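You operate a simulated robot arm through the tools that you are given. There is no shell and no other tool.

You are at the controls of a simulated robot arm. One attempt, no reset.

Task
Swap the cone on the brown winder for the blue one and wind the black spool full.
Fine: the new cone stands on the cream bench, the old one goes on its middle; the full spool goes in the small red bin. Set down upright: grey cone, what you pick out.

The check looks at the end state, three seconds after you hand in, the way a careful person would. Anything else that was tipped, shoved, dropped, spilled or broken makes it a failure.

Robot
A 7-joint arm with a two-finger gripper, fixed in place. Base frame: the origin is at the foot of the arm, x ahead of it, y to its left, z up; the work surface is at about z = 0.8. Units: m, rad, N and s.
With the tool pointing down near the work surface it reaches from about 0.3 to 0.74 m from the base axis. Its first joint turns from -2.897 to 2.897 rad. Payload 2.94 kg.
The tool frame sits at the grasp point between the pads (the TCP): z along the fingers, y along the line on which they close. The tips reach 0.03 m beyond it. Largest opening 0.138 m; the body of the gripper starts 0.109 m behind the TCP.
Orientation is that of the tool frame in the base frame, as a unit quaternion [w, x, y, z]. With the fingers straight down and closing along the base's y, the tool's x points along the base's -x, its y along +y and its z along -z.

Tools
- The arm moves only by the tool drive_tool. Its arguments are lists of equal length, an entry for each row: "offset": the shift along the tool's x, y, z in units of 30 mm (1.0 is 30 mm), a list of three; "turn": the turn, a rotation vector about the tool's x, y, z in units of 4 degrees (1.0 is 4 degrees), a list of three; "fingers": the opening, from 0 (shut) to 1 (fully open). In form: {"offset": [[tx, ty, tz], ...], "turn": [[rx, ry, rz], ...], "fingers": [fingers, ...]}. A call has 1 to 20 rows; each row shifts and turns the commanded pose from where the row before left it, along the tool's axes as they then stand. A call with a number of a shift or a turn outside -1 to 1 is refused whole. Rows are played at 5 a second. More than 0.05 m and 0.15 rad between two rows, or a gripper value outside its range, and nothing of the call is played. Where a pose cannot be reached the arm comes as near as it can. A force on the tool above 90 N (or 10 N above the force at the start of the call, whichever is more), or a blocked arm, ends the call early, and 0.2 s more pass. The fingers move at their own pace and stop on an object; they squeeze with about 38 N. The grip force told is the motor's: it shows also when the fingers shut on nothing. Time passes only in rows, and 0.2 s behind the last, so rows that do not move let the fingers close. It gives the time, the measured TCP pose, the force on the tool (base axes), the opening and the grip force at its end, in the units of the frame above (readings bear some noise), with the torque about the TCP (base axes, N m) and any sound that the robot's microphone picked up.
- Cameras (640 x 400 px; columns grow to the right, rows downward): "scene" is fixed at [0.4022, 0.4985, 1.5529]; the picture's right is [-0.96, 0.28, 0.00], its down [0.16, 0.55, -0.82] and it looks along [-0.23, -0.79, -0.57] (base axes); focal length 370 px, centre (320, 200). "wrist" rides on the gripper at [0.071, 0.019, -0.146] in the tool frame; the picture's right is [-0.26, 0.96, 0.00], its down [-0.85, -0.23, -0.48] and it looks along [-0.46, -0.13, 0.88] (tool axes); focal length 280 px, centre (320, 200). There is no depth. A picture from a camera that has moved, and an enlarged one, comes with that camera's place and axes in the base frame and with its lens.
- grab_frame(camera): a new picture of that camera. The clock stands still meanwhile.
- lift_body(by): slides the trunk up (or, below 0, down) by that many m; the arm rides with it, the base frame stays. It gives what a move gives, with no picture.
- close_up(camera, box): a new picture of the part [left, top, right, bottom] of that camera's present view, enlarged. The clock stands still meanwhile.
- hand_in(): hands the job in; it is judged then, once.

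Places have to be worked out from the pictures, the camera data and where the tool is seen. Open the gripper and draw the arm clear of the work before you hand the job in, unless the task says otherwise.

The tools are called after "Emit:" as name(argument=value, ...) on one line, values as JSON. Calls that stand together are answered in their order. drive_tool: Moves the arm, as the interface text tells. Its arguments: {"type":"object","properties":{"offset":{"type":"array"},"turn":{"type":"array"},"fingers":{"type":"array"}},"required":["offset","turn","fingers"]} The other tools are called the same way: lift_body (by) slides the trunk up or down; grab_frame (camera) takes a picture; close_up (camera, box) takes an enlarged picture of a part of a camera's view; hand_in () hands the job in.

At the start:

```text
t: 0.0
tool_pos: [0.2193, -0.5286, 1.0502]
orientation: [0.001, -0.001, 1.0, 0.0]
contact_force: [-0.3, 0.2, -0.8]
torque: [0.04, 0.02, -0.02]
opening: 0.1378
finger_force: 0.1
trunk travel left (down, up): [-0.4, 0.054]
```

scene: 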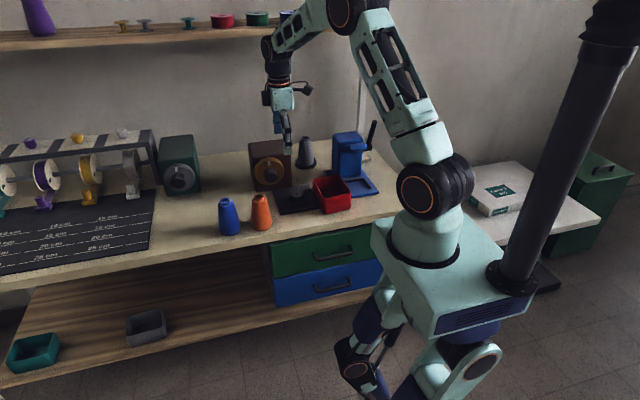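
wrist: 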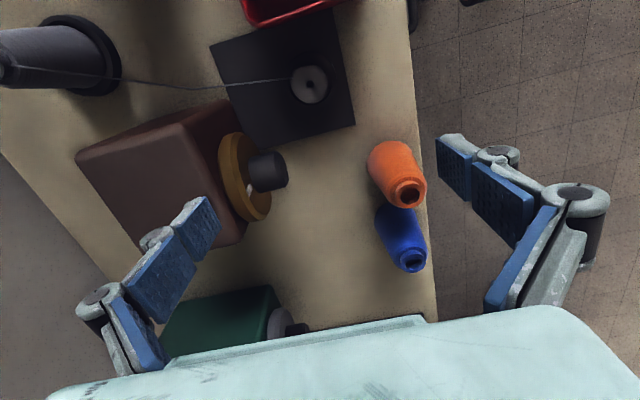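

I start by looking closely at the winder and its surroundings in the scene camera and the wrist camera.

Emit:
close_up(camera="scene", box=[200, 100, 400, 250])

Emit:
close_up(camera="scene", box=[0, 100, 220, 260])

Emit:
close_up(camera="wrist", box=[0, 0, 440, 340])

Emit:
close_up(camera="scene", box=[0, 0, 320, 140])

```text
2.67 times, centred on (300, 175) of scene
camera zoom: at [0.4022, 0.4985, 1.5529], right [-0.96, 0.28, 0.0], down [0.16, 0.55, -0.82], along [-0.23, -0.79, -0.57], focal length 986 px, centre (373, 267)
```

zoom: 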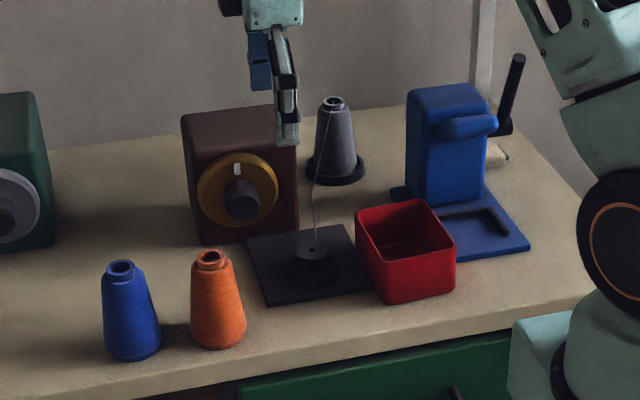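

```text
2.50 times, centred on (110, 180) of scene
camera zoom: at [0.4022, 0.4985, 1.5529], right [-0.96, 0.28, 0.0], down [0.16, 0.55, -0.82], along [-0.23, -0.79, -0.57], focal length 925 px, centre (845, 250)
```

zoom: 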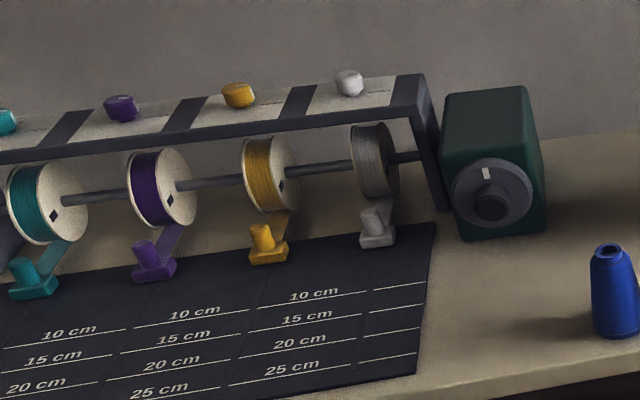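

```text
1.18 times, centred on (220, 170) of wrist
camera zoom: at [0.1473, -0.5099, 1.1969], right [0.26, 0.97, 0.0], down [0.85, -0.23, 0.48], along [0.46, -0.12, -0.88], focal length 330 px, centre (438, 235)
```

zoom: 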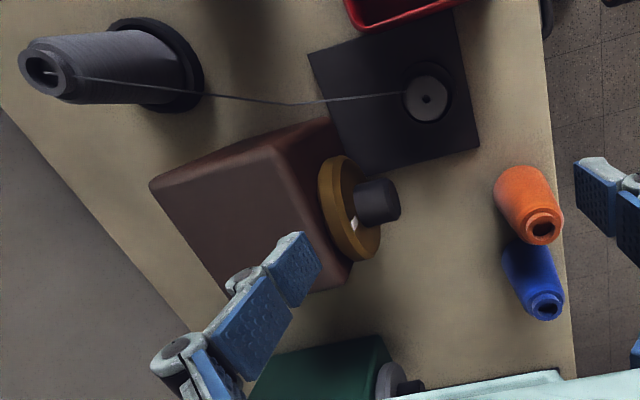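

```text
2.00 times, centred on (160, 70) of scene
camera zoom: at [0.4022, 0.4985, 1.5529], right [-0.96, 0.28, 0.0], down [0.16, 0.55, -0.82], along [-0.23, -0.79, -0.57], focal length 740 px, centre (640, 460)
```

zoom: 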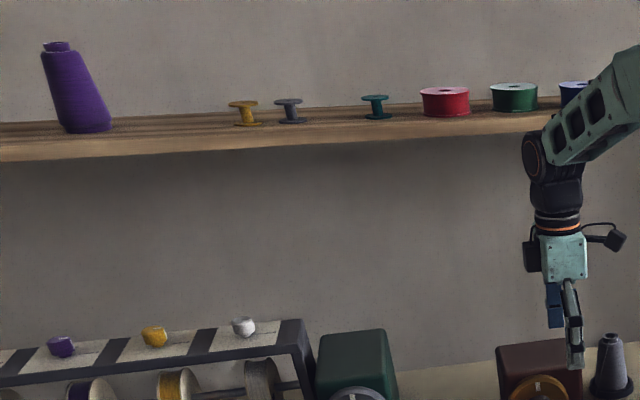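

The scene shows the grey cone on its peg behind the brown winder, at about (0.085, -0.80), and the black spool on the spindle plate at about (0.18, -0.53). The blue cone stands at about (0.415, -0.458), with the knob end near (0.255, -0.58, 0.913). I raise the arm to get a wider wrist view.

Emit:
drive_tool(offset=[[0, 0, -1], [0, 0, -1], [0, 0, -1], [0, 0, -1], [0, 0, -1], [0, 0, 0]], turn=[[0, 0, 0], [0, 0, 0], [0, 0, 0], [0, 0, 0], [0, 0, 0], [0, 0, 0]], fingers=[1, 1, 1, 1, 1, 1])

Emit:
grab_frame(camera="wrist")

Emit:
close_up(camera="scene", box=[200, 100, 400, 250])

```text
t: 1.4
tool_pos: [0.2173, -0.5277, 1.199]
orientation: [0.001, -0.001, 1.0, 0.0]
contact_force: [0.0, 0.1, 0.9]
torque: [0.0, 0.0, 0.02]
opening: 0.1381
finger_force: 0.0
trunk travel left (down, up): [-0.4, 0.054]
```

```text
taken
camera wrist: at [0.147, -0.5094, 1.3465], right [0.26, 0.97, 0.0], down [0.85, -0.23, 0.48], along [0.46, -0.12, -0.88], focal length 280 px, centre (320, 200)
```

wrist: 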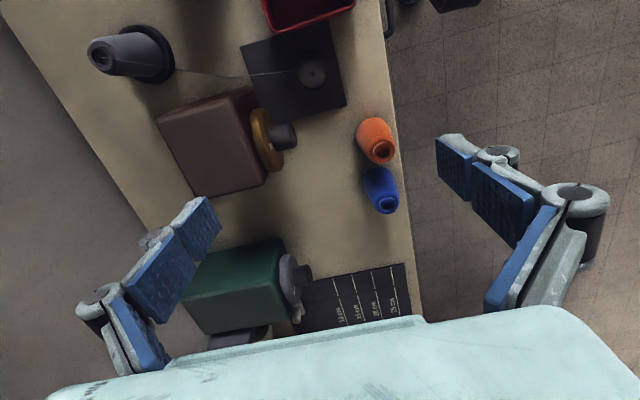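

```text
2.67 times, centred on (300, 175) of scene
camera zoom: at [0.4022, 0.4985, 1.5529], right [-0.96, 0.28, 0.0], down [0.16, 0.55, -0.82], along [-0.23, -0.79, -0.57], focal length 986 px, centre (373, 267)
```

zoom: 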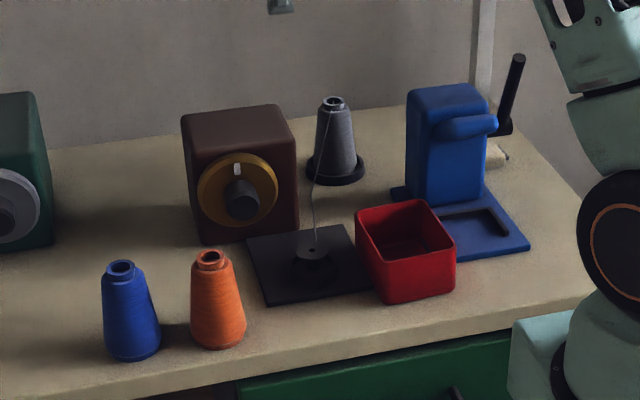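

The raised view shows the winder, cones and green box clearly. I need the full length of the cream bench to locate its middle, so I pitch the tool to look along +x.

Emit:
drive_tool(offset=[[0, 0, 0], [0, 0, 0], [0, 0, 0], [0, 0, 0], [0, 0, 0], [0, 0, 0], [0, 0, 0], [0, 0, 0], [0, 0, 0], [0, 0, 0]], turn=[[0, -1, 0], [0, -1, 0], [0, -1, 0], [0, -1, 0], [0, -1, 0], [0, -1, 0], [0, -1, 0], [0, -1, 0], [0, -1, 0], [0, 0, 0]], fingers=[1, 1, 1, 1, 1, 1, 1, 1, 1, 1])

Emit:
grab_frame(camera="wrist")

Emit:
grab_frame(camera="scene")

```text
t: 3.6
tool_pos: [0.2193, -0.528, 1.2006]
orientation: [0.309, -0.001, 0.951, 0.0]
contact_force: [-0.3, 0.5, 0.3]
torque: [0.01, 0.05, 0.0]
opening: 0.138
finger_force: 0.1
trunk travel left (down, up): [-0.4, 0.054]
```

```text
taken
camera wrist: at [0.0751, -0.51, 1.2767], right [0.21, 0.97, 0.15], down [0.41, -0.23, 0.88], along [0.89, -0.12, -0.44], focal length 280 px, centre (320, 200)
```

wrist: 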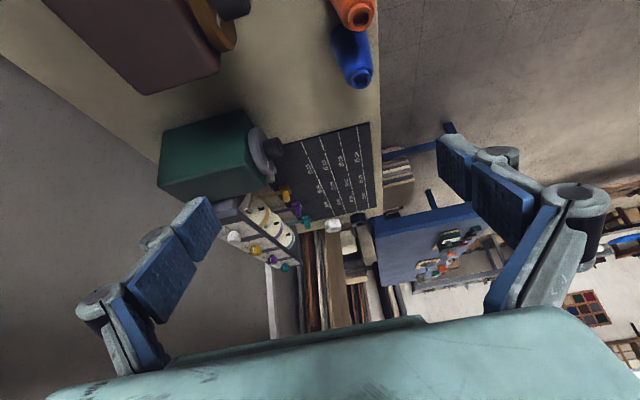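

```text
taken
```

scene: 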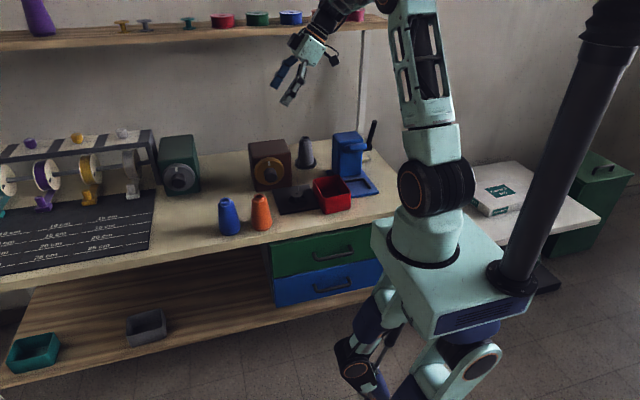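

The bench's far end is at x≈1.31, so with the near end around x≈-0.2 its middle is near x≈0.5. The free spot there is between the brown winder and the green box. I level the tool again and move over the spindle/bin area for a top view.

Emit:
drive_tool(offset=[[0, 0, 0], [0, 0, 0], [0, 0, 0], [0, 0, 0], [0, 0, 0], [0, 0, 0], [0, 0, 0], [0, 0, 0], [0, 0, 0], [1, 0, 0], [1, 0, 0], [1, 0, 0], [1, 0, 0], [0, 0, 0]], turn=[[0, 1, 0], [0, 1, 0], [0, 1, 0], [0, 1, 0], [0, 1, 0], [0, 1, 0], [0, 1, 0], [0, 1, 0], [0, 1, 0], [0, 0, 0], [0, 0, 0], [0, 0, 0], [0, 0, 0], [0, 0, 0]], fingers=[1, 1, 1, 1, 1, 1, 1, 1, 1, 1, 1, 1, 1, 1])

Emit:
grab_frame(camera="wrist")

```text
t: 6.6
tool_pos: [0.0979, -0.5278, 1.1982]
orientation: [0.0, 0.0, 1.0, 0.0]
contact_force: [-0.2, 0.2, 0.4]
torque: [-0.03, -0.02, 0.03]
opening: 0.1378
finger_force: 0.1
trunk travel left (down, up): [-0.4, 0.054]
```

```text
taken
camera wrist: at [0.0268, -0.5098, 1.3468], right [0.26, 0.97, 0.0], down [0.85, -0.23, 0.48], along [0.46, -0.12, -0.88], focal length 280 px, centre (320, 200)
```

wrist: 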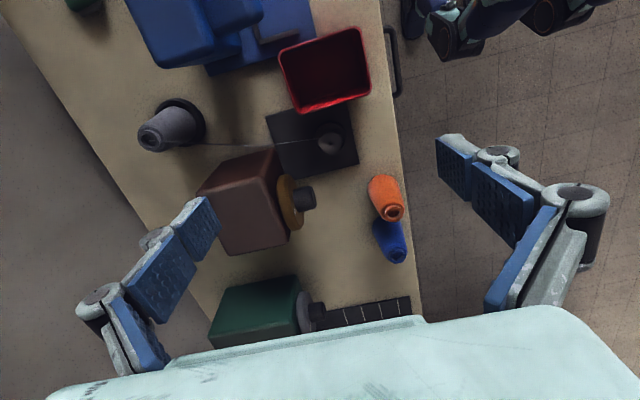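

From this view the red bin centre is about (0.062, -0.511), the spool (0.18, -0.53) and the grey cone (0.078, -0.797). I zoom in on details before choosing grips.

Emit:
close_up(camera="wrist", box=[120, 10, 380, 172])

Emit:
close_up(camera="wrist", box=[180, 120, 420, 270])

Emit:
close_up(camera="scene", box=[240, 120, 400, 220])

```text
2.46 times, centred on (250, 91) of wrist
camera zoom: at [0.0268, -0.5098, 1.3468], right [0.26, 0.97, 0.0], down [0.85, -0.23, 0.48], along [0.46, -0.12, -0.88], focal length 690 px, centre (492, 468)
```

zoom: 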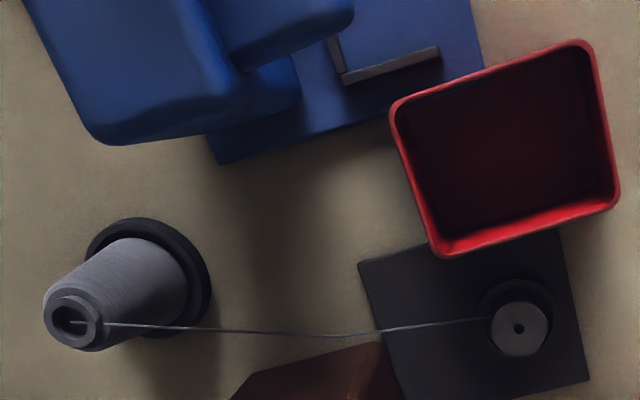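

```text
2.67 times, centred on (300, 195) of wrist
camera zoom: at [0.0268, -0.5098, 1.3468], right [0.26, 0.97, 0.0], down [0.85, -0.23, 0.48], along [0.46, -0.12, -0.88], focal length 748 px, centre (373, 213)
```

zoom: 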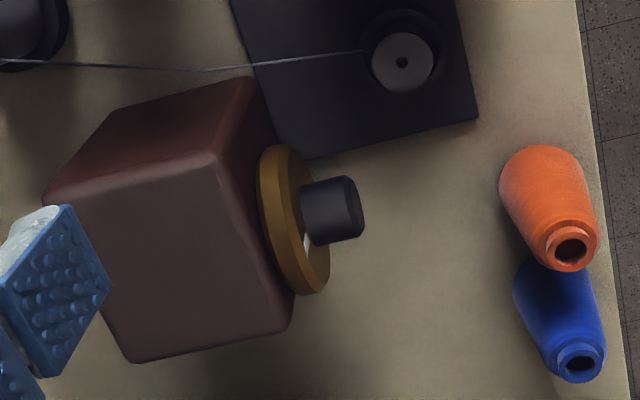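

```text
4.00 times, centred on (320, 170) of scene
camera zoom: at [0.4022, 0.4985, 1.5529], right [-0.96, 0.28, 0.0], down [0.16, 0.55, -0.82], along [-0.23, -0.79, -0.57], focal length 1480 px, centre (320, 320)
```

zoom: 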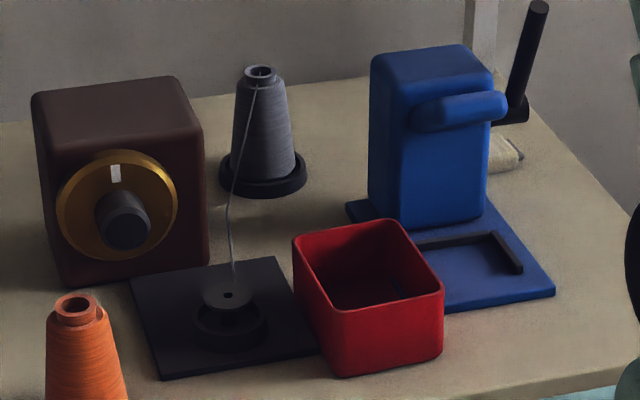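

I turn the tool 90° about its axis so that the fingers close along x and the camera sits on the robot side, as needed for reaching out to the grey cone.

Emit:
drive_tool(offset=[[0, 0, 0], [0, 0, 0], [0, 0, 0], [0, 0, 0], [0, 0, 0], [0, 0, 0], [0, 0, 0], [0, 0, 0], [0, 0, 0], [0, 0, 0], [0, 0, 0], [0, 0, 0], [0, 0, 0], [0, 0, 0], [0, 0, 0], [0, 0, 0], [0, 0, 0], [0, 0, 0], [0, 0, 0], [0, 0, 0]], turn=[[0, 0, 1], [0, 0, 1], [0, 0, 1], [0, 0, 1], [0, 0, 1], [0, 0, 1], [0, 0, 1], [0, 0, 1], [0, 0, 1], [0, 0, 1], [0, 0, 1], [0, 0, 1], [0, 0, 1], [0, 0, 1], [0, 0, 1], [0, 0, 1], [0, 0, 1], [0, 0, 1], [0, 0, 1], [0, 0, 1]], fingers=[1, 1, 1, 1, 1, 1, 1, 1, 1, 1, 1, 1, 1, 1, 1, 1, 1, 1, 1, 1])

Emit:
drive_tool(offset=[[0, 0, 0], [0, 0, 0], [0, 0, 0], [0, 0, 0], [0, 0, 0], [0, 0, 0], [0, 0, 0], [0, 0, 0], [0, 0, 0], [0, 0, 0], [0, 0, 0]], turn=[[0, 0, 1], [0, 0, 1], [0, 0, 0.5], [0, -1, 0], [0, -1, 0], [0, -1, 0], [0, -1, 0], [0, -1, 0], [0, -1, 0], [0, -1, 0], [0, 0, 0]], fingers=[1, 1, 1, 1, 1, 1, 1, 1, 1, 1, 1])

Emit:
grab_frame(camera="wrist")

Emit:
grab_frame(camera="scene")

```text
t: 10.8
tool_pos: [0.0974, -0.5284, 1.2002]
orientation: [0.0, 0.643, 0.766, 0.0]
contact_force: [0.1, 0.1, -0.5]
torque: [0.02, 0.03, 0.02]
opening: 0.1383
finger_force: 0.1
trunk travel left (down, up): [-0.4, 0.054]
```

```text
t: 13.2
tool_pos: [0.0983, -0.5274, 1.1996]
orientation: [0.172, 0.685, 0.687, -0.171]
contact_force: [0.7, -0.3, 0.0]
torque: [0.02, 0.06, 0.0]
opening: 0.1382
finger_force: 0.1
trunk travel left (down, up): [-0.4, 0.054]
```

```text
taken
camera wrist: at [0.1171, -0.3978, 1.2962], right [0.97, -0.23, 0.12], down [-0.23, -0.53, 0.82], along [-0.12, -0.82, -0.56], focal length 280 px, centre (320, 200)
```

wrist: 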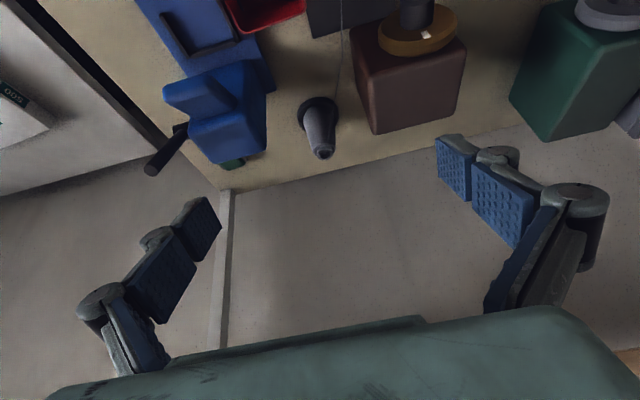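

```text
taken
```

scene: 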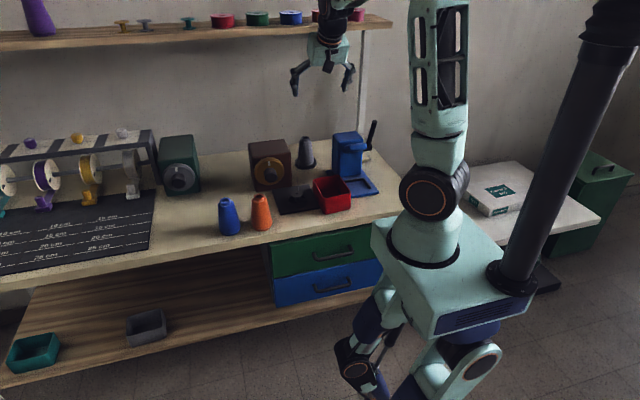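

The view is good and the arm handles this tilt. I zoom in on the grey cone and the knob area from here.

Emit:
close_up(camera="wrist", box=[230, 60, 420, 180])

Emit:
close_up(camera="wrist", box=[300, 0, 500, 125])

```text
3.33 times, centred on (325, 120) of wrist
camera zoom: at [0.1171, -0.3978, 1.2962], right [0.97, -0.23, 0.12], down [-0.23, -0.53, 0.82], along [-0.12, -0.82, -0.56], focal length 935 px, centre (303, 467)
```

zoom: 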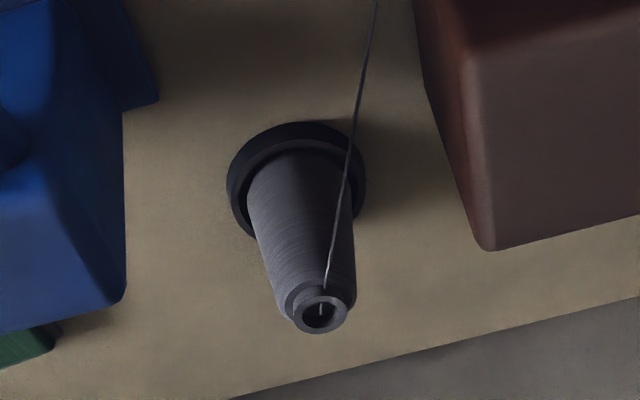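

```text
3.20 times, centred on (400, 62) of wrist
camera zoom: at [0.1171, -0.3978, 1.2962], right [0.97, -0.23, 0.12], down [-0.23, -0.53, 0.82], along [-0.12, -0.82, -0.56], focal length 897 px, centre (64, 640)
```

zoom: 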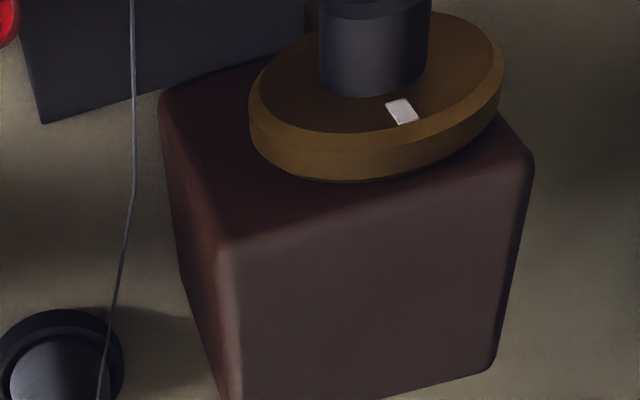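

The grey cone's axis is at about (0.080, -0.797), its top at z≈0.91, seated in a 9 cm dish with a pin. I move along the tilted tool axis to a pre-grasp above it with a narrower opening.

Emit:
drive_tool(offset=[[-0.266, -0.06, 0.919], [-0.266, -0.06, 0.919], [-0.266, -0.06, 0.919], [-0.266, -0.06, 0.919], [-0.266, -0.06, 0.919], [-0.266, -0.06, 0.919], [-0.266, -0.06, 0.919], [-0.266, -0.06, 0.919], [-0.266, -0.06, 0.919], [-0.266, -0.06, 0.919], [0, 0, 0]], turn=[[0, 0, 0], [0, 0, 0], [0, 0, 0], [0, 0, 0], [0, 0, 0], [0, 0, 0], [0, 0, 0], [0, 0, 0], [0, 0, 0], [0, 0, 0], [0, 0, 0]], fingers=[0.72, 0.72, 0.72, 0.72, 0.72, 0.72, 0.72, 0.72, 0.72, 0.72, 0.72])

Emit:
grab_frame(camera="wrist")

Emit:
close_up(camera="scene", box=[230, 60, 430, 220])

```text
t: 15.6
tool_pos: [0.0812, -0.7298, 0.9939]
orientation: [0.172, 0.686, 0.686, -0.171]
contact_force: [0.1, 0.9, -0.5]
torque: [-0.03, 0.02, 0.02]
opening: 0.0993
finger_force: 0.0
trunk travel left (down, up): [-0.4, 0.054]
```

```text
taken
camera wrist: at [0.0998, -0.5991, 1.09], right [0.97, -0.23, 0.12], down [-0.23, -0.53, 0.82], along [-0.12, -0.82, -0.56], focal length 280 px, centre (320, 200)
```

wrist: 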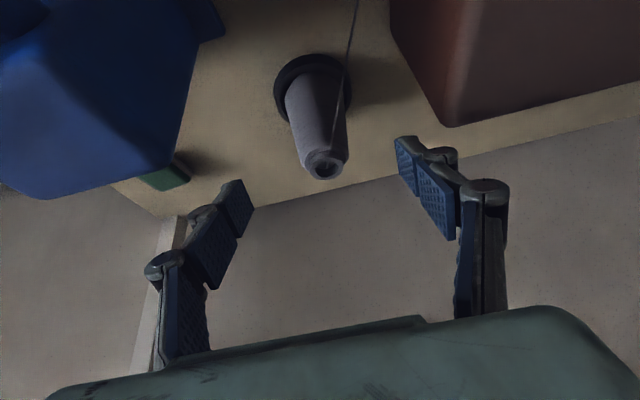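

```text
2.50 times, centred on (330, 140) of scene
camera zoom: at [0.4022, 0.4985, 1.5529], right [-0.96, 0.28, 0.0], down [0.16, 0.55, -0.82], along [-0.23, -0.79, -0.57], focal length 925 px, centre (295, 350)
```

zoom: 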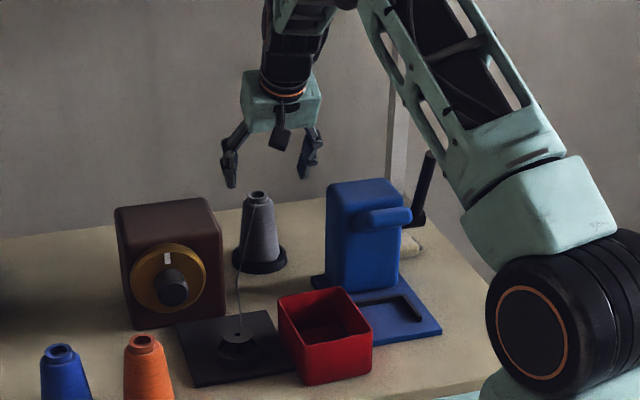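

The pose is on target (0.081, -0.730, 0.994) with clear gaps to the press and the box. I now advance along the tool axis to the cone's mid-height, still open.

Emit:
drive_tool(offset=[[0.033, 0, 0.775], [0.033, 0, 0.775], [0.033, 0, 0.775], [0.033, 0, 0.775], [0.033, 0, 0.775], [0.033, 0, 0.775], [0, 0, 0]], turn=[[0, 0, 0], [0, 0, 0], [0, 0, 0], [0, 0, 0], [0, 0, 0], [0, 0, 0], [0, 0, 0]], fingers=[0.72, 0.72, 0.72, 0.72, 0.72, 0.72, 0.72])

Emit:
grab_frame(camera="wrist")

Emit:
close_up(camera="scene", box=[240, 70, 400, 190])

```text
t: 17.2
tool_pos: [0.0808, -0.7891, 0.8683]
orientation: [0.173, 0.685, 0.686, -0.171]
contact_force: [-0.3, 0.3, 0.0]
torque: [0.01, 0.02, 0.02]
opening: 0.0994
finger_force: 0.1
trunk travel left (down, up): [-0.4, 0.054]
```

```text
taken
camera wrist: at [0.0998, -0.659, 0.9645], right [0.97, -0.23, 0.12], down [-0.23, -0.53, 0.82], along [-0.12, -0.82, -0.56], focal length 280 px, centre (320, 200)
```

wrist: 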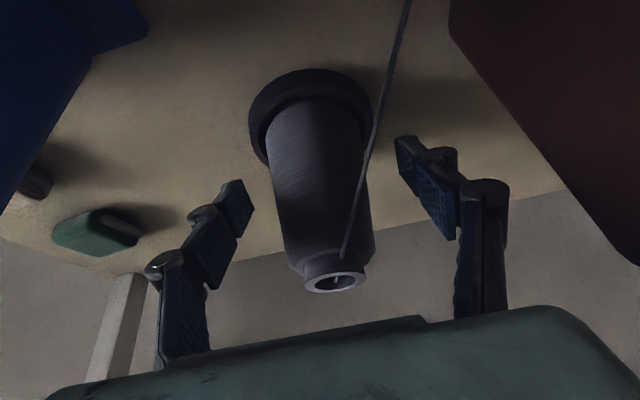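

```text
3.33 times, centred on (320, 130) of scene
camera zoom: at [0.4022, 0.4985, 1.5529], right [-0.96, 0.28, 0.0], down [0.16, 0.55, -0.82], along [-0.23, -0.79, -0.57], focal length 1233 px, centre (320, 433)
```

zoom: 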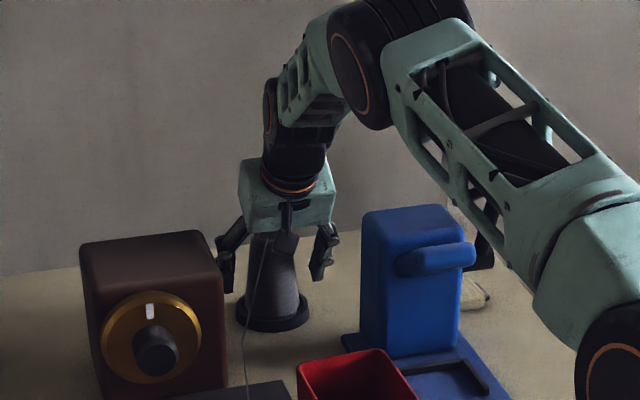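

The cone stands centred between the open fingers, its axis at about y=-0.783. I shift 8 mm back toward the robot, then close on it.

Emit:
drive_tool(offset=[[0.235, 0.05, -0.125], [0, 0, 0], [0, 0, 0], [0, 0, 0], [0, 0, 0], [0, 0, 0], [0, 0, 0]], turn=[[0, 0, 0], [0, 0, 0], [0, 0, 0], [0, 0, 0], [0, 0, 0], [0, 0, 0], [0, 0, 0]], fingers=[0.72, 0.72, 0.3, 0.3, 0, 0, 0])

Emit:
grab_frame(camera="wrist")

```text
t: 18.8
tool_pos: [0.0834, -0.7812, 0.8671]
orientation: [0.172, 0.686, 0.686, -0.171]
contact_force: [-0.6, -0.3, 1.3]
torque: [-0.01, 0.01, 0.02]
opening: 0.0576
finger_force: 38.4
trunk travel left (down, up): [-0.4, 0.054]
```

```text
taken
camera wrist: at [0.1012, -0.6508, 0.9649], right [0.97, -0.23, 0.12], down [-0.23, -0.53, 0.82], along [-0.12, -0.82, -0.56], focal length 280 px, centre (320, 200)
```

wrist: 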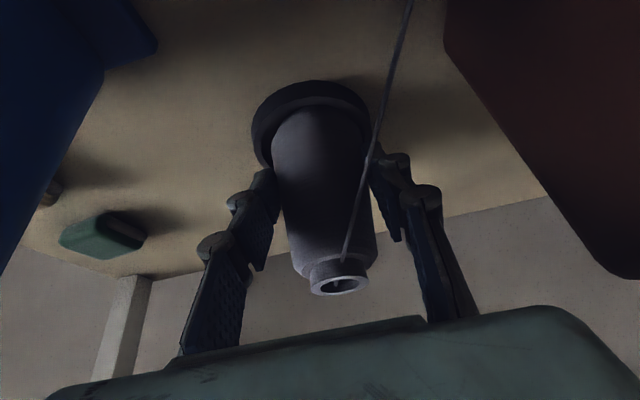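

Gripped at 0.0576 m with 38 N and no side load. I lift straight up 0.12 m to clear the pin.

Emit:
drive_tool(offset=[[-0.235, 0, -0.441], [-0.235, 0, -0.441], [-0.47, 0, -0.883], [-0.47, 0, -0.883], [-0.47, 0, -0.883], [0, 0, 0]], turn=[[0, 0, 0], [0, 0, 0], [0, 0, 0], [0, 0, 0], [0, 0, 0], [0, 0, 0]], fingers=[0, 0, 0, 0, 0, 0])

Emit:
grab_frame(camera="wrist")

Emit:
close_up(camera="scene", box=[230, 0, 430, 220])

```text
t: 20.2
tool_pos: [0.0828, -0.7804, 0.9875]
orientation: [0.171, 0.686, 0.686, -0.17]
contact_force: [-0.7, -0.5, -0.6]
torque: [0.02, -0.03, -0.01]
opening: 0.0574
finger_force: 37.7
trunk travel left (down, up): [-0.4, 0.054]
```

```text
taken
camera wrist: at [0.1014, -0.6501, 1.0845], right [0.97, -0.23, 0.12], down [-0.23, -0.53, 0.82], along [-0.12, -0.82, -0.56], focal length 280 px, centre (320, 200)
```

wrist: 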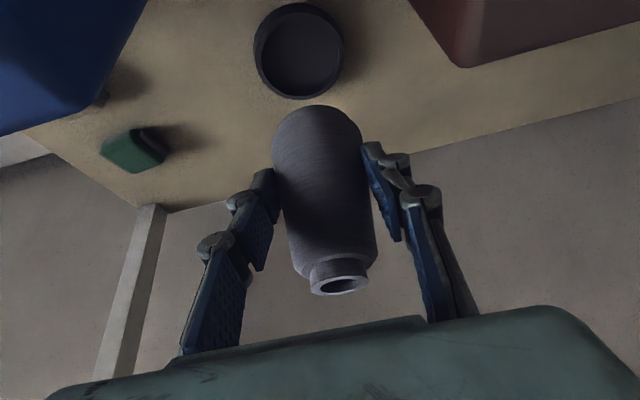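

```text
1.82 times, centred on (330, 110) of scene
camera zoom: at [0.4022, 0.4985, 1.5529], right [-0.96, 0.28, 0.0], down [0.16, 0.55, -0.82], along [-0.23, -0.79, -0.57], focal length 673 px, centre (302, 364)
```

zoom: 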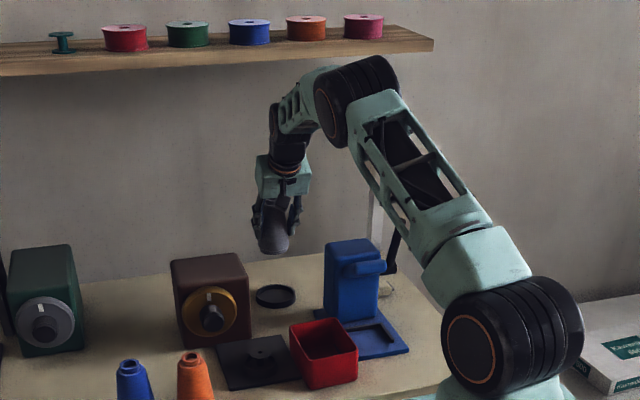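

The cone came off cleanly: the holder is just a shallow dish centred near (0.081, -0.790). I carry the cone back toward the robot and up, then yaw +37° about the vertical toward the middle of the bench.

Emit:
drive_tool(offset=[[0.849, 0, -0.711], [0.849, 0, -0.711], [0.849, 0, -0.711], [0.849, 0, -0.711], [0.849, 0, -0.711], [0.849, 0, -0.711], [0.849, 0, -0.711], [0.849, 0, -0.711], [0, 0, 0], [0, 0, 0], [0, 0, 0], [0, 0, 0], [0, 0, 0], [0, 0, 0], [0, 0, 0], [0, 0, 0], [0, 0, 0], [0, 0, 0], [0, 0, 0]], turn=[[0, 0, 0], [0, 0, 0], [0, 0, 0], [0, 0, 0], [0, 0, 0], [0, 0, 0], [0, 0, 0], [0, 0, 0], [-0.4343, 0, -0.8167], [-0.4343, 0, -0.8167], [-0.4343, 0, -0.8167], [-0.4343, 0, -0.8167], [-0.4343, 0, -0.8167], [-0.4343, 0, -0.8167], [-0.4343, 0, -0.8167], [-0.4343, 0, -0.8167], [-0.4343, 0, -0.8167], [-0.4343, 0, -0.8167], [0, 0, 0]], fingers=[0, 0, 0, 0, 0, 0, 0, 0, 0, 0, 0, 0, 0, 0, 0, 0, 0, 0, 0])

Emit:
grab_frame(camera="wrist")

Emit:
grab_frame(camera="scene")

```text
t: 24.2
tool_pos: [0.0814, -0.5206, 1.0432]
orientation: [0.218, 0.432, 0.869, -0.108]
contact_force: [-0.5, -0.6, -0.9]
torque: [0.04, -0.03, 0.01]
opening: 0.0573
finger_force: 37.7
trunk travel left (down, up): [-0.4, 0.054]
```

```text
taken
camera wrist: at [0.018, -0.4055, 1.1392], right [0.91, 0.4, 0.12], down [0.13, -0.56, 0.82], along [0.4, -0.73, -0.56], focal length 280 px, centre (320, 200)
```

wrist: 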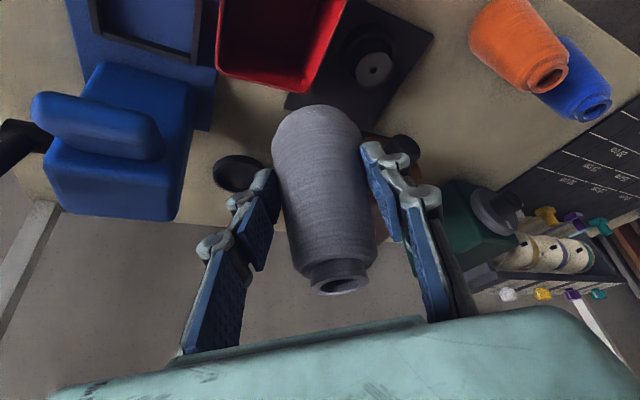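

```text
taken
```

scene: 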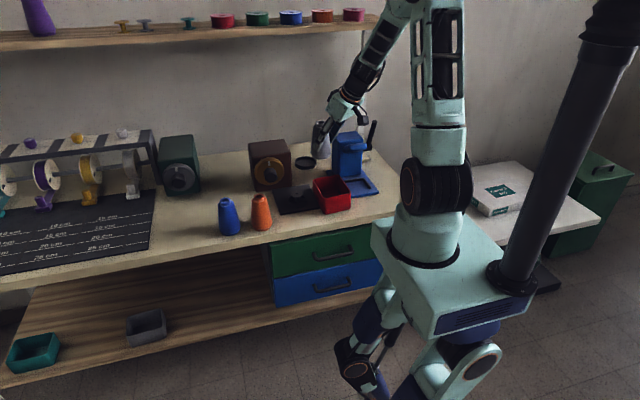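

The cone is held firmly and the area ahead is clear at this height. I carry it to above (0.465, -0.60), the free middle of the bench.

Emit:
drive_tool(offset=[[-0.666, 0.663, 0.3543], [-0.666, 0.663, 0.3543], [-0.666, 0.663, 0.3543], [-0.666, 0.663, 0.3543], [-0.666, 0.663, 0.3543], [-0.666, 0.663, 0.3543], [-0.666, 0.663, 0.3543], [-0.666, 0.663, 0.3543], [-0.666, 0.663, 0.3543], [-0.666, 0.663, 0.3543], [-0.666, 0.663, 0.3543], [-0.666, 0.663, 0.3543], [-0.666, 0.663, 0.3543], [0, 0, 0]], turn=[[0, 0, 0], [0, 0, 0], [0, 0, 0], [0, 0, 0], [0, 0, 0], [0, 0, 0], [0, 0, 0], [0, 0, 0], [0, 0, 0], [0, 0, 0], [0, 0, 0], [0, 0, 0], [0, 0, 0], [0, 0, 0]], fingers=[0, 0, 0, 0, 0, 0, 0, 0, 0, 0, 0, 0, 0, 0])

Emit:
grab_frame(camera="wrist")

Emit:
grab_frame(camera="scene")

```text
t: 27.2
tool_pos: [0.4654, -0.6011, 1.0445]
orientation: [0.217, 0.432, 0.869, -0.108]
contact_force: [-0.3, -0.5, -0.9]
torque: [-0.04, 0.0, -0.01]
opening: 0.0573
finger_force: 37.8
trunk travel left (down, up): [-0.4, 0.054]
```

```text
taken
camera wrist: at [0.4015, -0.4848, 1.1396], right [0.91, 0.4, 0.12], down [0.13, -0.56, 0.82], along [0.39, -0.73, -0.56], focal length 280 px, centre (320, 200)
```

wrist: 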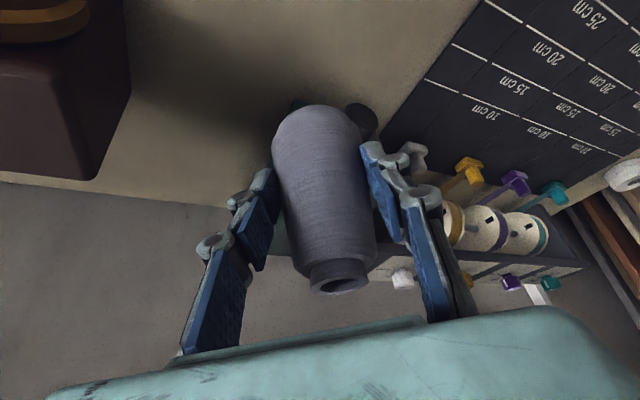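

```text
taken
```

scene: 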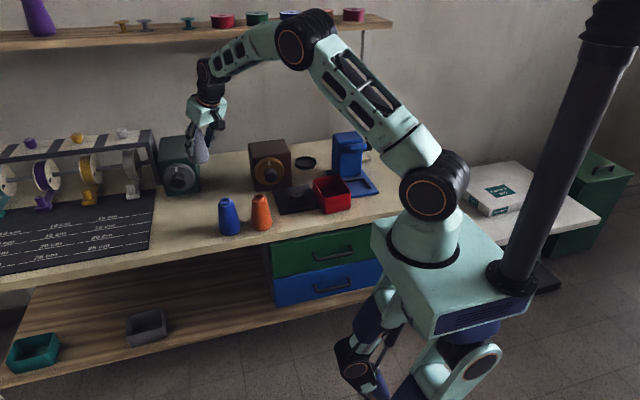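

The cone is over the middle area. The wrist camera would come close to the blue cone's top on the way down, so I aim slightly deeper at (0.46, -0.625) and descend to just above the bench.

Emit:
drive_tool(offset=[[0.301, -0.089, 0.727], [0.301, -0.089, 0.727], [0.301, -0.089, 0.727], [0.301, -0.089, 0.727], [0.301, -0.089, 0.727], [0.301, -0.089, 0.727], [0.301, -0.089, 0.727], [0, 0, 0]], turn=[[0, 0, 0], [0, 0, 0], [0, 0, 0], [0, 0, 0], [0, 0, 0], [0, 0, 0], [0, 0, 0], [0, 0, 0]], fingers=[0, 0, 0, 0, 0, 0, 0, 0])

Emit:
grab_frame(camera="wrist")

Emit:
close_up(camera="scene", box=[140, 90, 300, 250])

```text
t: 29.0
tool_pos: [0.4611, -0.624, 0.8799]
orientation: [0.218, 0.432, 0.869, -0.108]
contact_force: [-0.3, -0.4, -0.7]
torque: [-0.01, 0.05, 0.0]
opening: 0.0571
finger_force: 38.4
trunk travel left (down, up): [-0.4, 0.054]
```

```text
taken
camera wrist: at [0.3967, -0.5088, 0.9754], right [0.91, 0.4, 0.12], down [0.13, -0.56, 0.82], along [0.4, -0.73, -0.56], focal length 280 px, centre (320, 200)
```

wrist: 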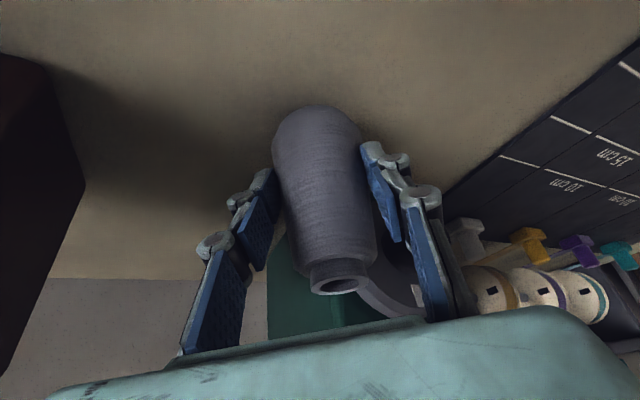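

```text
2.50 times, centred on (220, 170) of scene
camera zoom: at [0.4022, 0.4985, 1.5529], right [-0.96, 0.28, 0.0], down [0.16, 0.55, -0.82], along [-0.23, -0.79, -0.57], focal length 925 px, centre (570, 275)
```

zoom: 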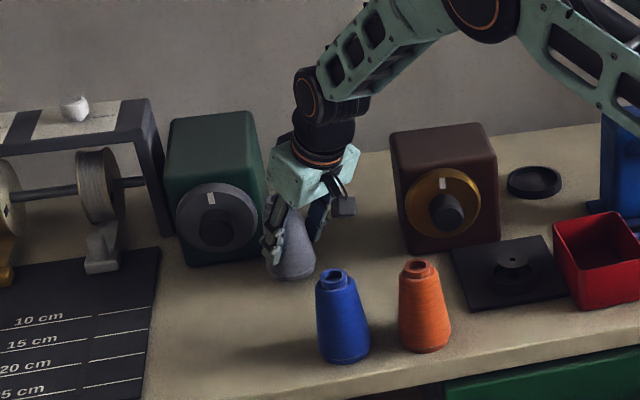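

The cone hovers about 2 cm above the bench. I lower in small steps, watching the force.

Emit:
drive_tool(offset=[[0.0626, 0, 0.1177], [0.0626, 0, 0.1177], [0.0626, 0, 0.1177], [0.0626, 0, 0.1177], [0, 0, 0]], turn=[[0, 0, 0], [0, 0, 0], [0, 0, 0], [0, 0, 0], [0, 0, 0]], fingers=[0, 0, 0, 0, 0])

Emit:
close_up(camera="scene", box=[190, 120, 270, 180])

```text
t: 30.2
tool_pos: [0.461, -0.6242, 0.8657]
orientation: [0.218, 0.432, 0.868, -0.109]
contact_force: [-0.3, 0.5, 4.8]
torque: [-0.02, 0.05, -0.02]
opening: 0.0574
finger_force: 38.1
trunk travel left (down, up): [-0.4, 0.054]
```

```text
6.67 times, centred on (230, 150) of scene
camera zoom: at [0.4022, 0.4985, 1.5529], right [-0.96, 0.28, 0.0], down [0.16, 0.55, -0.82], along [-0.23, -0.79, -0.57], focal length 2466 px, centre (920, 533)
```

zoom: 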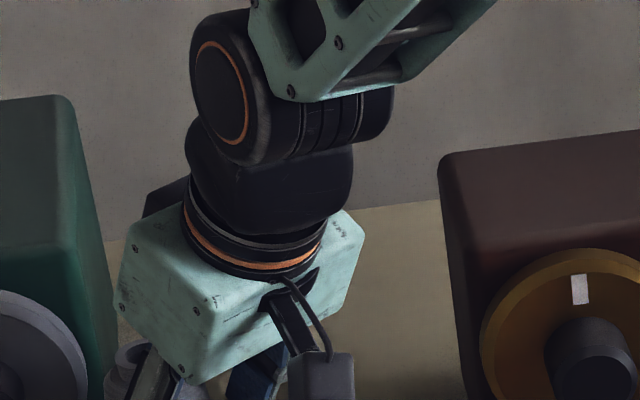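

The force has risen by about 5 N at z=0.866, so the cone rests on the bench. I release and look.

Emit:
drive_tool(offset=[[0, 0, 0], [0, 0, 0], [0, 0, 0], [0, 0, 0]], turn=[[0, 0, 0], [0, 0, 0], [0, 0, 0], [0, 0, 0]], fingers=[0.5, 0.65, 0.65, 0.65])

Emit:
grab_frame(camera="wrist")

```text
t: 31.2
tool_pos: [0.4609, -0.6242, 0.8622]
orientation: [0.217, 0.432, 0.869, -0.108]
contact_force: [0.3, 0.1, 0.7]
torque: [0.01, 0.01, -0.01]
opening: 0.0896
finger_force: 0.1
trunk travel left (down, up): [-0.4, 0.054]
```

```text
taken
camera wrist: at [0.3965, -0.5082, 0.9598], right [0.91, 0.4, 0.12], down [0.13, -0.56, 0.82], along [0.4, -0.73, -0.56], focal length 280 px, centre (320, 200)
```

wrist: 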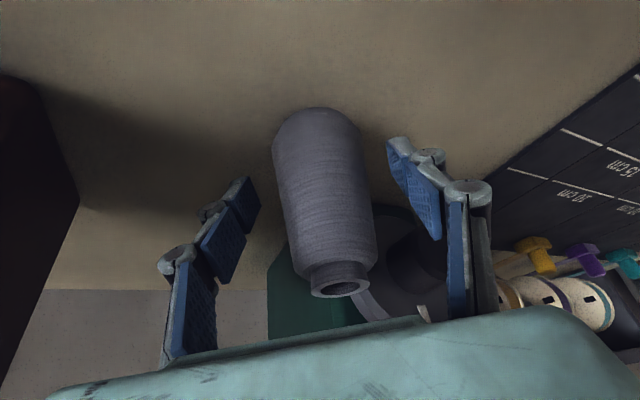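

The grey cone stands upright on the bench. I back off along the tool axis, then swing to a viewing pose above and behind the blue cone.

Emit:
drive_tool(offset=[[0, 0, -1], [0, 0, -1], [0, 0, -1], [0, 0, -1], [0, 0, -1], [0, 0, -1], [0.682, 0.287, -0.48], [0.682, 0.287, -0.48], [0.682, 0.287, -0.48], [0.682, 0.287, -0.48], [0.682, 0.287, -0.48], [0.682, 0.287, -0.48], [0.682, 0.287, -0.48], [0, 0, 0]], turn=[[0, 0, 0], [0, 0, 0], [0, 0, 0], [0, 0, 0], [0, 0, 0], [0, 0, 0], [0, 0, 0], [0, 0, 0], [0, 0, 0], [0, 0, 0], [0, 0, 0], [0, 0, 0], [0, 0, 0], [0, 0, 0]], fingers=[0.65, 0.65, 0.65, 0.65, 0.65, 0.65, 0.65, 0.65, 0.65, 0.65, 0.65, 0.65, 0.65, 0.65])

Emit:
grab_frame(camera="wrist")

Emit:
close_up(camera="scene", box=[140, 110, 300, 250])

```text
t: 34.2
tool_pos: [0.3519, -0.3799, 1.0424]
orientation: [0.218, 0.432, 0.868, -0.107]
contact_force: [0.3, -0.1, 0.2]
torque: [0.01, 0.0, 0.02]
opening: 0.0896
finger_force: 0.1
trunk travel left (down, up): [-0.4, 0.054]
```

```text
taken
camera wrist: at [0.2889, -0.2653, 1.1397], right [0.91, 0.4, 0.12], down [0.13, -0.56, 0.82], along [0.39, -0.73, -0.56], focal length 280 px, centre (320, 200)
```

wrist: 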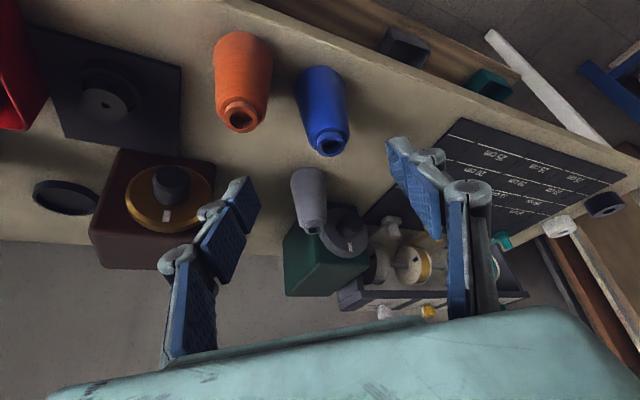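

```text
2.86 times, centred on (220, 180) of scene
camera zoom: at [0.4022, 0.4985, 1.5529], right [-0.96, 0.28, 0.0], down [0.16, 0.55, -0.82], along [-0.23, -0.79, -0.57], focal length 1057 px, centre (606, 257)
```

zoom: 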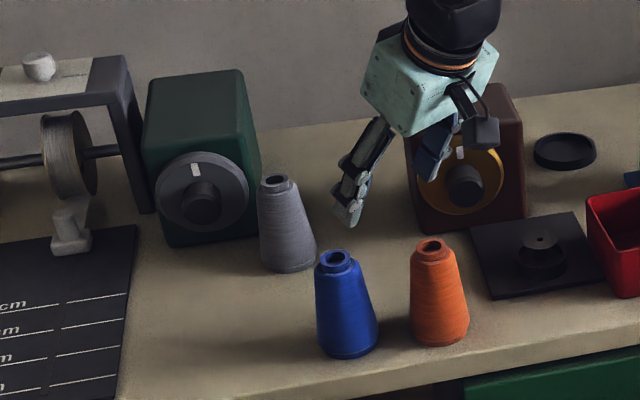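

The grey cone stands upright in the bench's middle. The blue cone's axis works out at about (0.416, -0.457), so I approach it along the tool axis and stop 3 cm short to check alignment.

Emit:
drive_tool(offset=[[0.04, 0.023, 0.786], [0.04, 0.023, 0.786], [0.04, 0.023, 0.786], [0.04, 0.023, 0.786], [0.04, 0.023, 0.786], [0.04, 0.023, 0.786], [0.043, 0.022, 0.786], [0, 0, 0]], turn=[[0, 0, 0], [0, 0, 0], [0, 0, 0], [0, 0, 0], [0, 0, 0], [0, 0, 0], [0, 0, 0], [0, 0, 0]], fingers=[0.65, 0.65, 0.65, 0.65, 0.65, 0.65, 0.65, 0.65])

Emit:
grab_frame(camera="wrist")

```text
t: 36.0
tool_pos: [0.3993, -0.434, 0.8937]
orientation: [0.217, 0.433, 0.868, -0.108]
contact_force: [1.0, -0.9, -0.1]
torque: [-0.01, 0.06, -0.02]
opening: 0.0893
finger_force: 0.1
trunk travel left (down, up): [-0.4, 0.054]
```

```text
taken
camera wrist: at [0.3356, -0.3185, 0.9898], right [0.91, 0.4, 0.12], down [0.13, -0.56, 0.82], along [0.4, -0.73, -0.56], focal length 280 px, centre (320, 200)
```

wrist: 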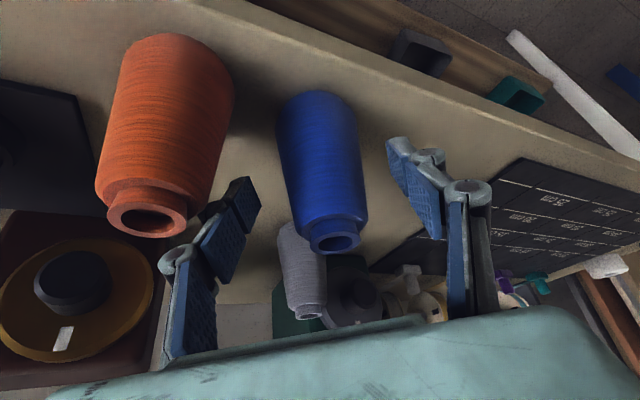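

The blue cone is centred between the fingers and sits about 4 mm closer than the grey one did in its grip. I finish the approach with that correction and compare before closing.

Emit:
drive_tool(offset=[[0.074, 0, 0.5], [0.074, 0, 0.497], [0, 0, 0]], turn=[[0, 0, 0], [0, 0, 0], [0, 0, 0]], fingers=[0.65, 0.65, 0.65])

Emit:
grab_frame(camera="wrist")

```text
t: 36.8
tool_pos: [0.4041, -0.4416, 0.8649]
orientation: [0.216, 0.432, 0.869, -0.108]
contact_force: [0.0, -1.0, 0.0]
torque: [0.0, 0.04, -0.01]
opening: 0.0896
finger_force: 0.1
trunk travel left (down, up): [-0.4, 0.054]
```

```text
taken
camera wrist: at [0.3409, -0.3263, 0.9612], right [0.91, 0.4, 0.12], down [0.13, -0.56, 0.82], along [0.39, -0.73, -0.56], focal length 280 px, centre (320, 200)
```

wrist: 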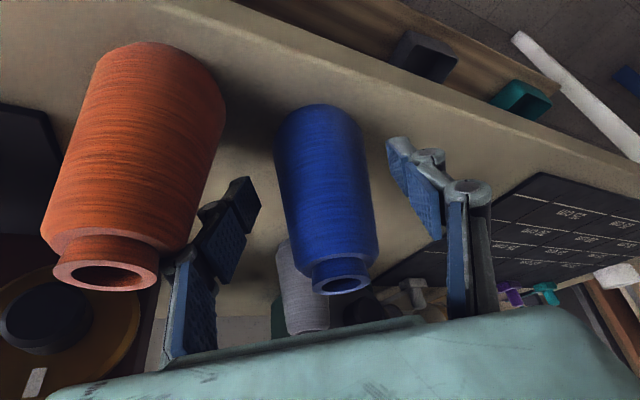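

The blue cone now appears almost exactly where the grey one did in the grip image. I close on it.

Emit:
drive_tool(offset=[[0, 0, 0], [0, 0, 0], [0, 0, 0], [0, 0, 0], [0, 0, 0]], turn=[[0, 0, 0], [0, 0, 0], [0, 0, 0], [0, 0, 0], [0, 0, 0]], fingers=[0.3, 0.3, 0, 0, 0])

Emit:
grab_frame(camera="wrist")

```text
t: 38.0
tool_pos: [0.4046, -0.4421, 0.865]
orientation: [0.217, 0.433, 0.869, -0.108]
contact_force: [0.0, 0.5, 0.6]
torque: [0.05, -0.03, 0.0]
opening: 0.0574
finger_force: 38.0
trunk travel left (down, up): [-0.4, 0.054]
```

```text
taken
camera wrist: at [0.3409, -0.3262, 0.9616], right [0.91, 0.4, 0.12], down [0.13, -0.56, 0.82], along [0.4, -0.73, -0.56], focal length 280 px, centre (320, 200)
```

wrist: 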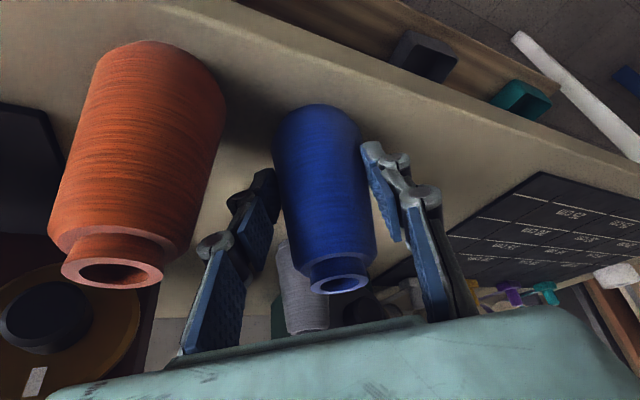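

Gripped at 0.0574 m, the same as the grey one. The orange cone looked marginally shifted in the wrist view, so I check it in the scene camera.

Emit:
close_up(camera="scene", box=[200, 100, 400, 250])

Emit:
close_up(camera="wrist", box=[30, 30, 280, 330])

```text
2.67 times, centred on (300, 175) of scene
camera zoom: at [0.4022, 0.4985, 1.5529], right [-0.96, 0.28, 0.0], down [0.16, 0.55, -0.82], along [-0.23, -0.79, -0.57], focal length 986 px, centre (373, 267)
```

zoom: 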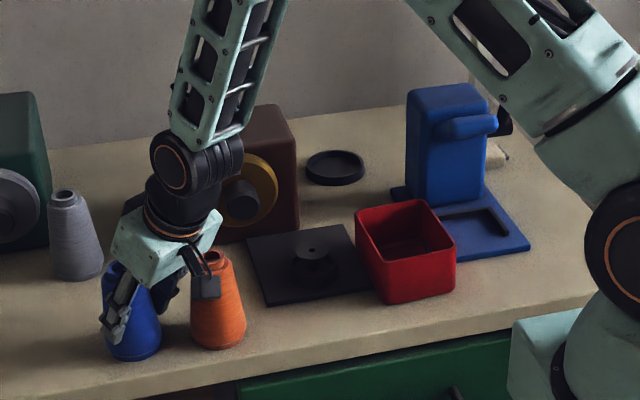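

```text
1.33 times, centred on (155, 180) of wrist
camera zoom: at [0.3409, -0.3262, 0.9616], right [0.91, 0.4, 0.12], down [0.13, -0.56, 0.82], along [0.4, -0.73, -0.56], focal length 374 px, centre (540, 227)
```

zoom: 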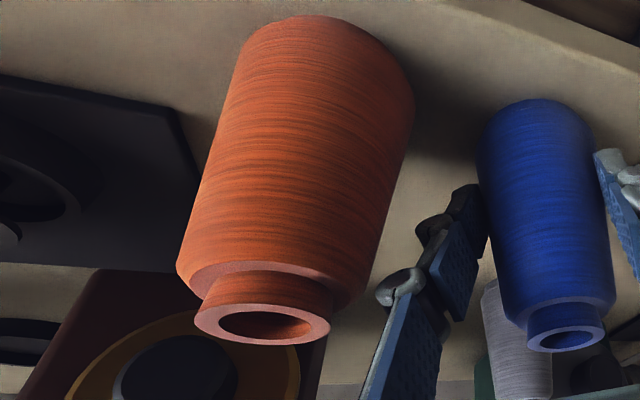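

Orange is unchanged in the scene view. I lift the blue cone well clear and carry it back over the orange cone's height to (0.083, -0.52).

Emit:
drive_tool(offset=[[-0.4565, 0, -0.8583], [-0.4565, 0, -0.8583], [-0.4565, 0, -0.8583], [-0.4565, 0, -0.8583], [-0.4565, 0, -0.8583], [-0.4565, 0, -0.8583], [0, 0, 0], [0.3512, -0.9206, -0.1866], [0.3512, -0.9206, -0.1866], [0.3512, -0.9206, -0.1866], [0.3512, -0.9206, -0.1866], [0.3512, -0.9206, -0.1866], [0.3512, -0.9206, -0.1866], [0.3512, -0.9206, -0.1866], [0.3512, -0.9206, -0.1866], [0.3512, -0.9206, -0.1866], [0.3512, -0.9206, -0.1866], [0.3512, -0.9206, -0.1866], [0, 0, 0]], turn=[[0, 0, 0], [0, 0, 0], [0, 0, 0], [0, 0, 0], [0, 0, 0], [0, 0, 0], [0, 0, 0], [0, 0, 0], [0, 0, 0], [0, 0, 0], [0, 0, 0], [0, 0, 0], [0, 0, 0], [0, 0, 0], [0, 0, 0], [0, 0, 0], [0, 0, 0], [0, 0, 0], [0, 0, 0]], fingers=[0, 0, 0, 0, 0, 0, 0, 0, 0, 0, 0, 0, 0, 0, 0, 0, 0, 0, 0])

Emit:
close_up(camera="scene", box=[200, 100, 400, 250])

```text
t: 42.0
tool_pos: [0.0847, -0.5201, 1.0398]
orientation: [0.216, 0.432, 0.869, -0.106]
contact_force: [-0.8, 0.0, -0.7]
torque: [0.01, 0.02, 0.0]
opening: 0.0574
finger_force: 37.9
trunk travel left (down, up): [-0.4, 0.054]
```

```text
2.67 times, centred on (300, 175) of scene
camera zoom: at [0.4022, 0.4985, 1.5529], right [-0.96, 0.28, 0.0], down [0.16, 0.55, -0.82], along [-0.23, -0.79, -0.57], focal length 986 px, centre (373, 267)
```

zoom: 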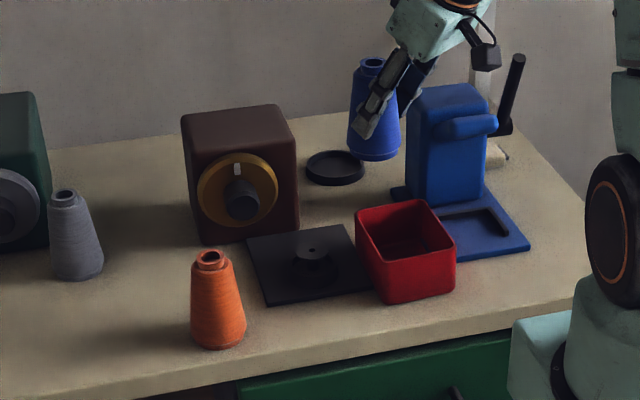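

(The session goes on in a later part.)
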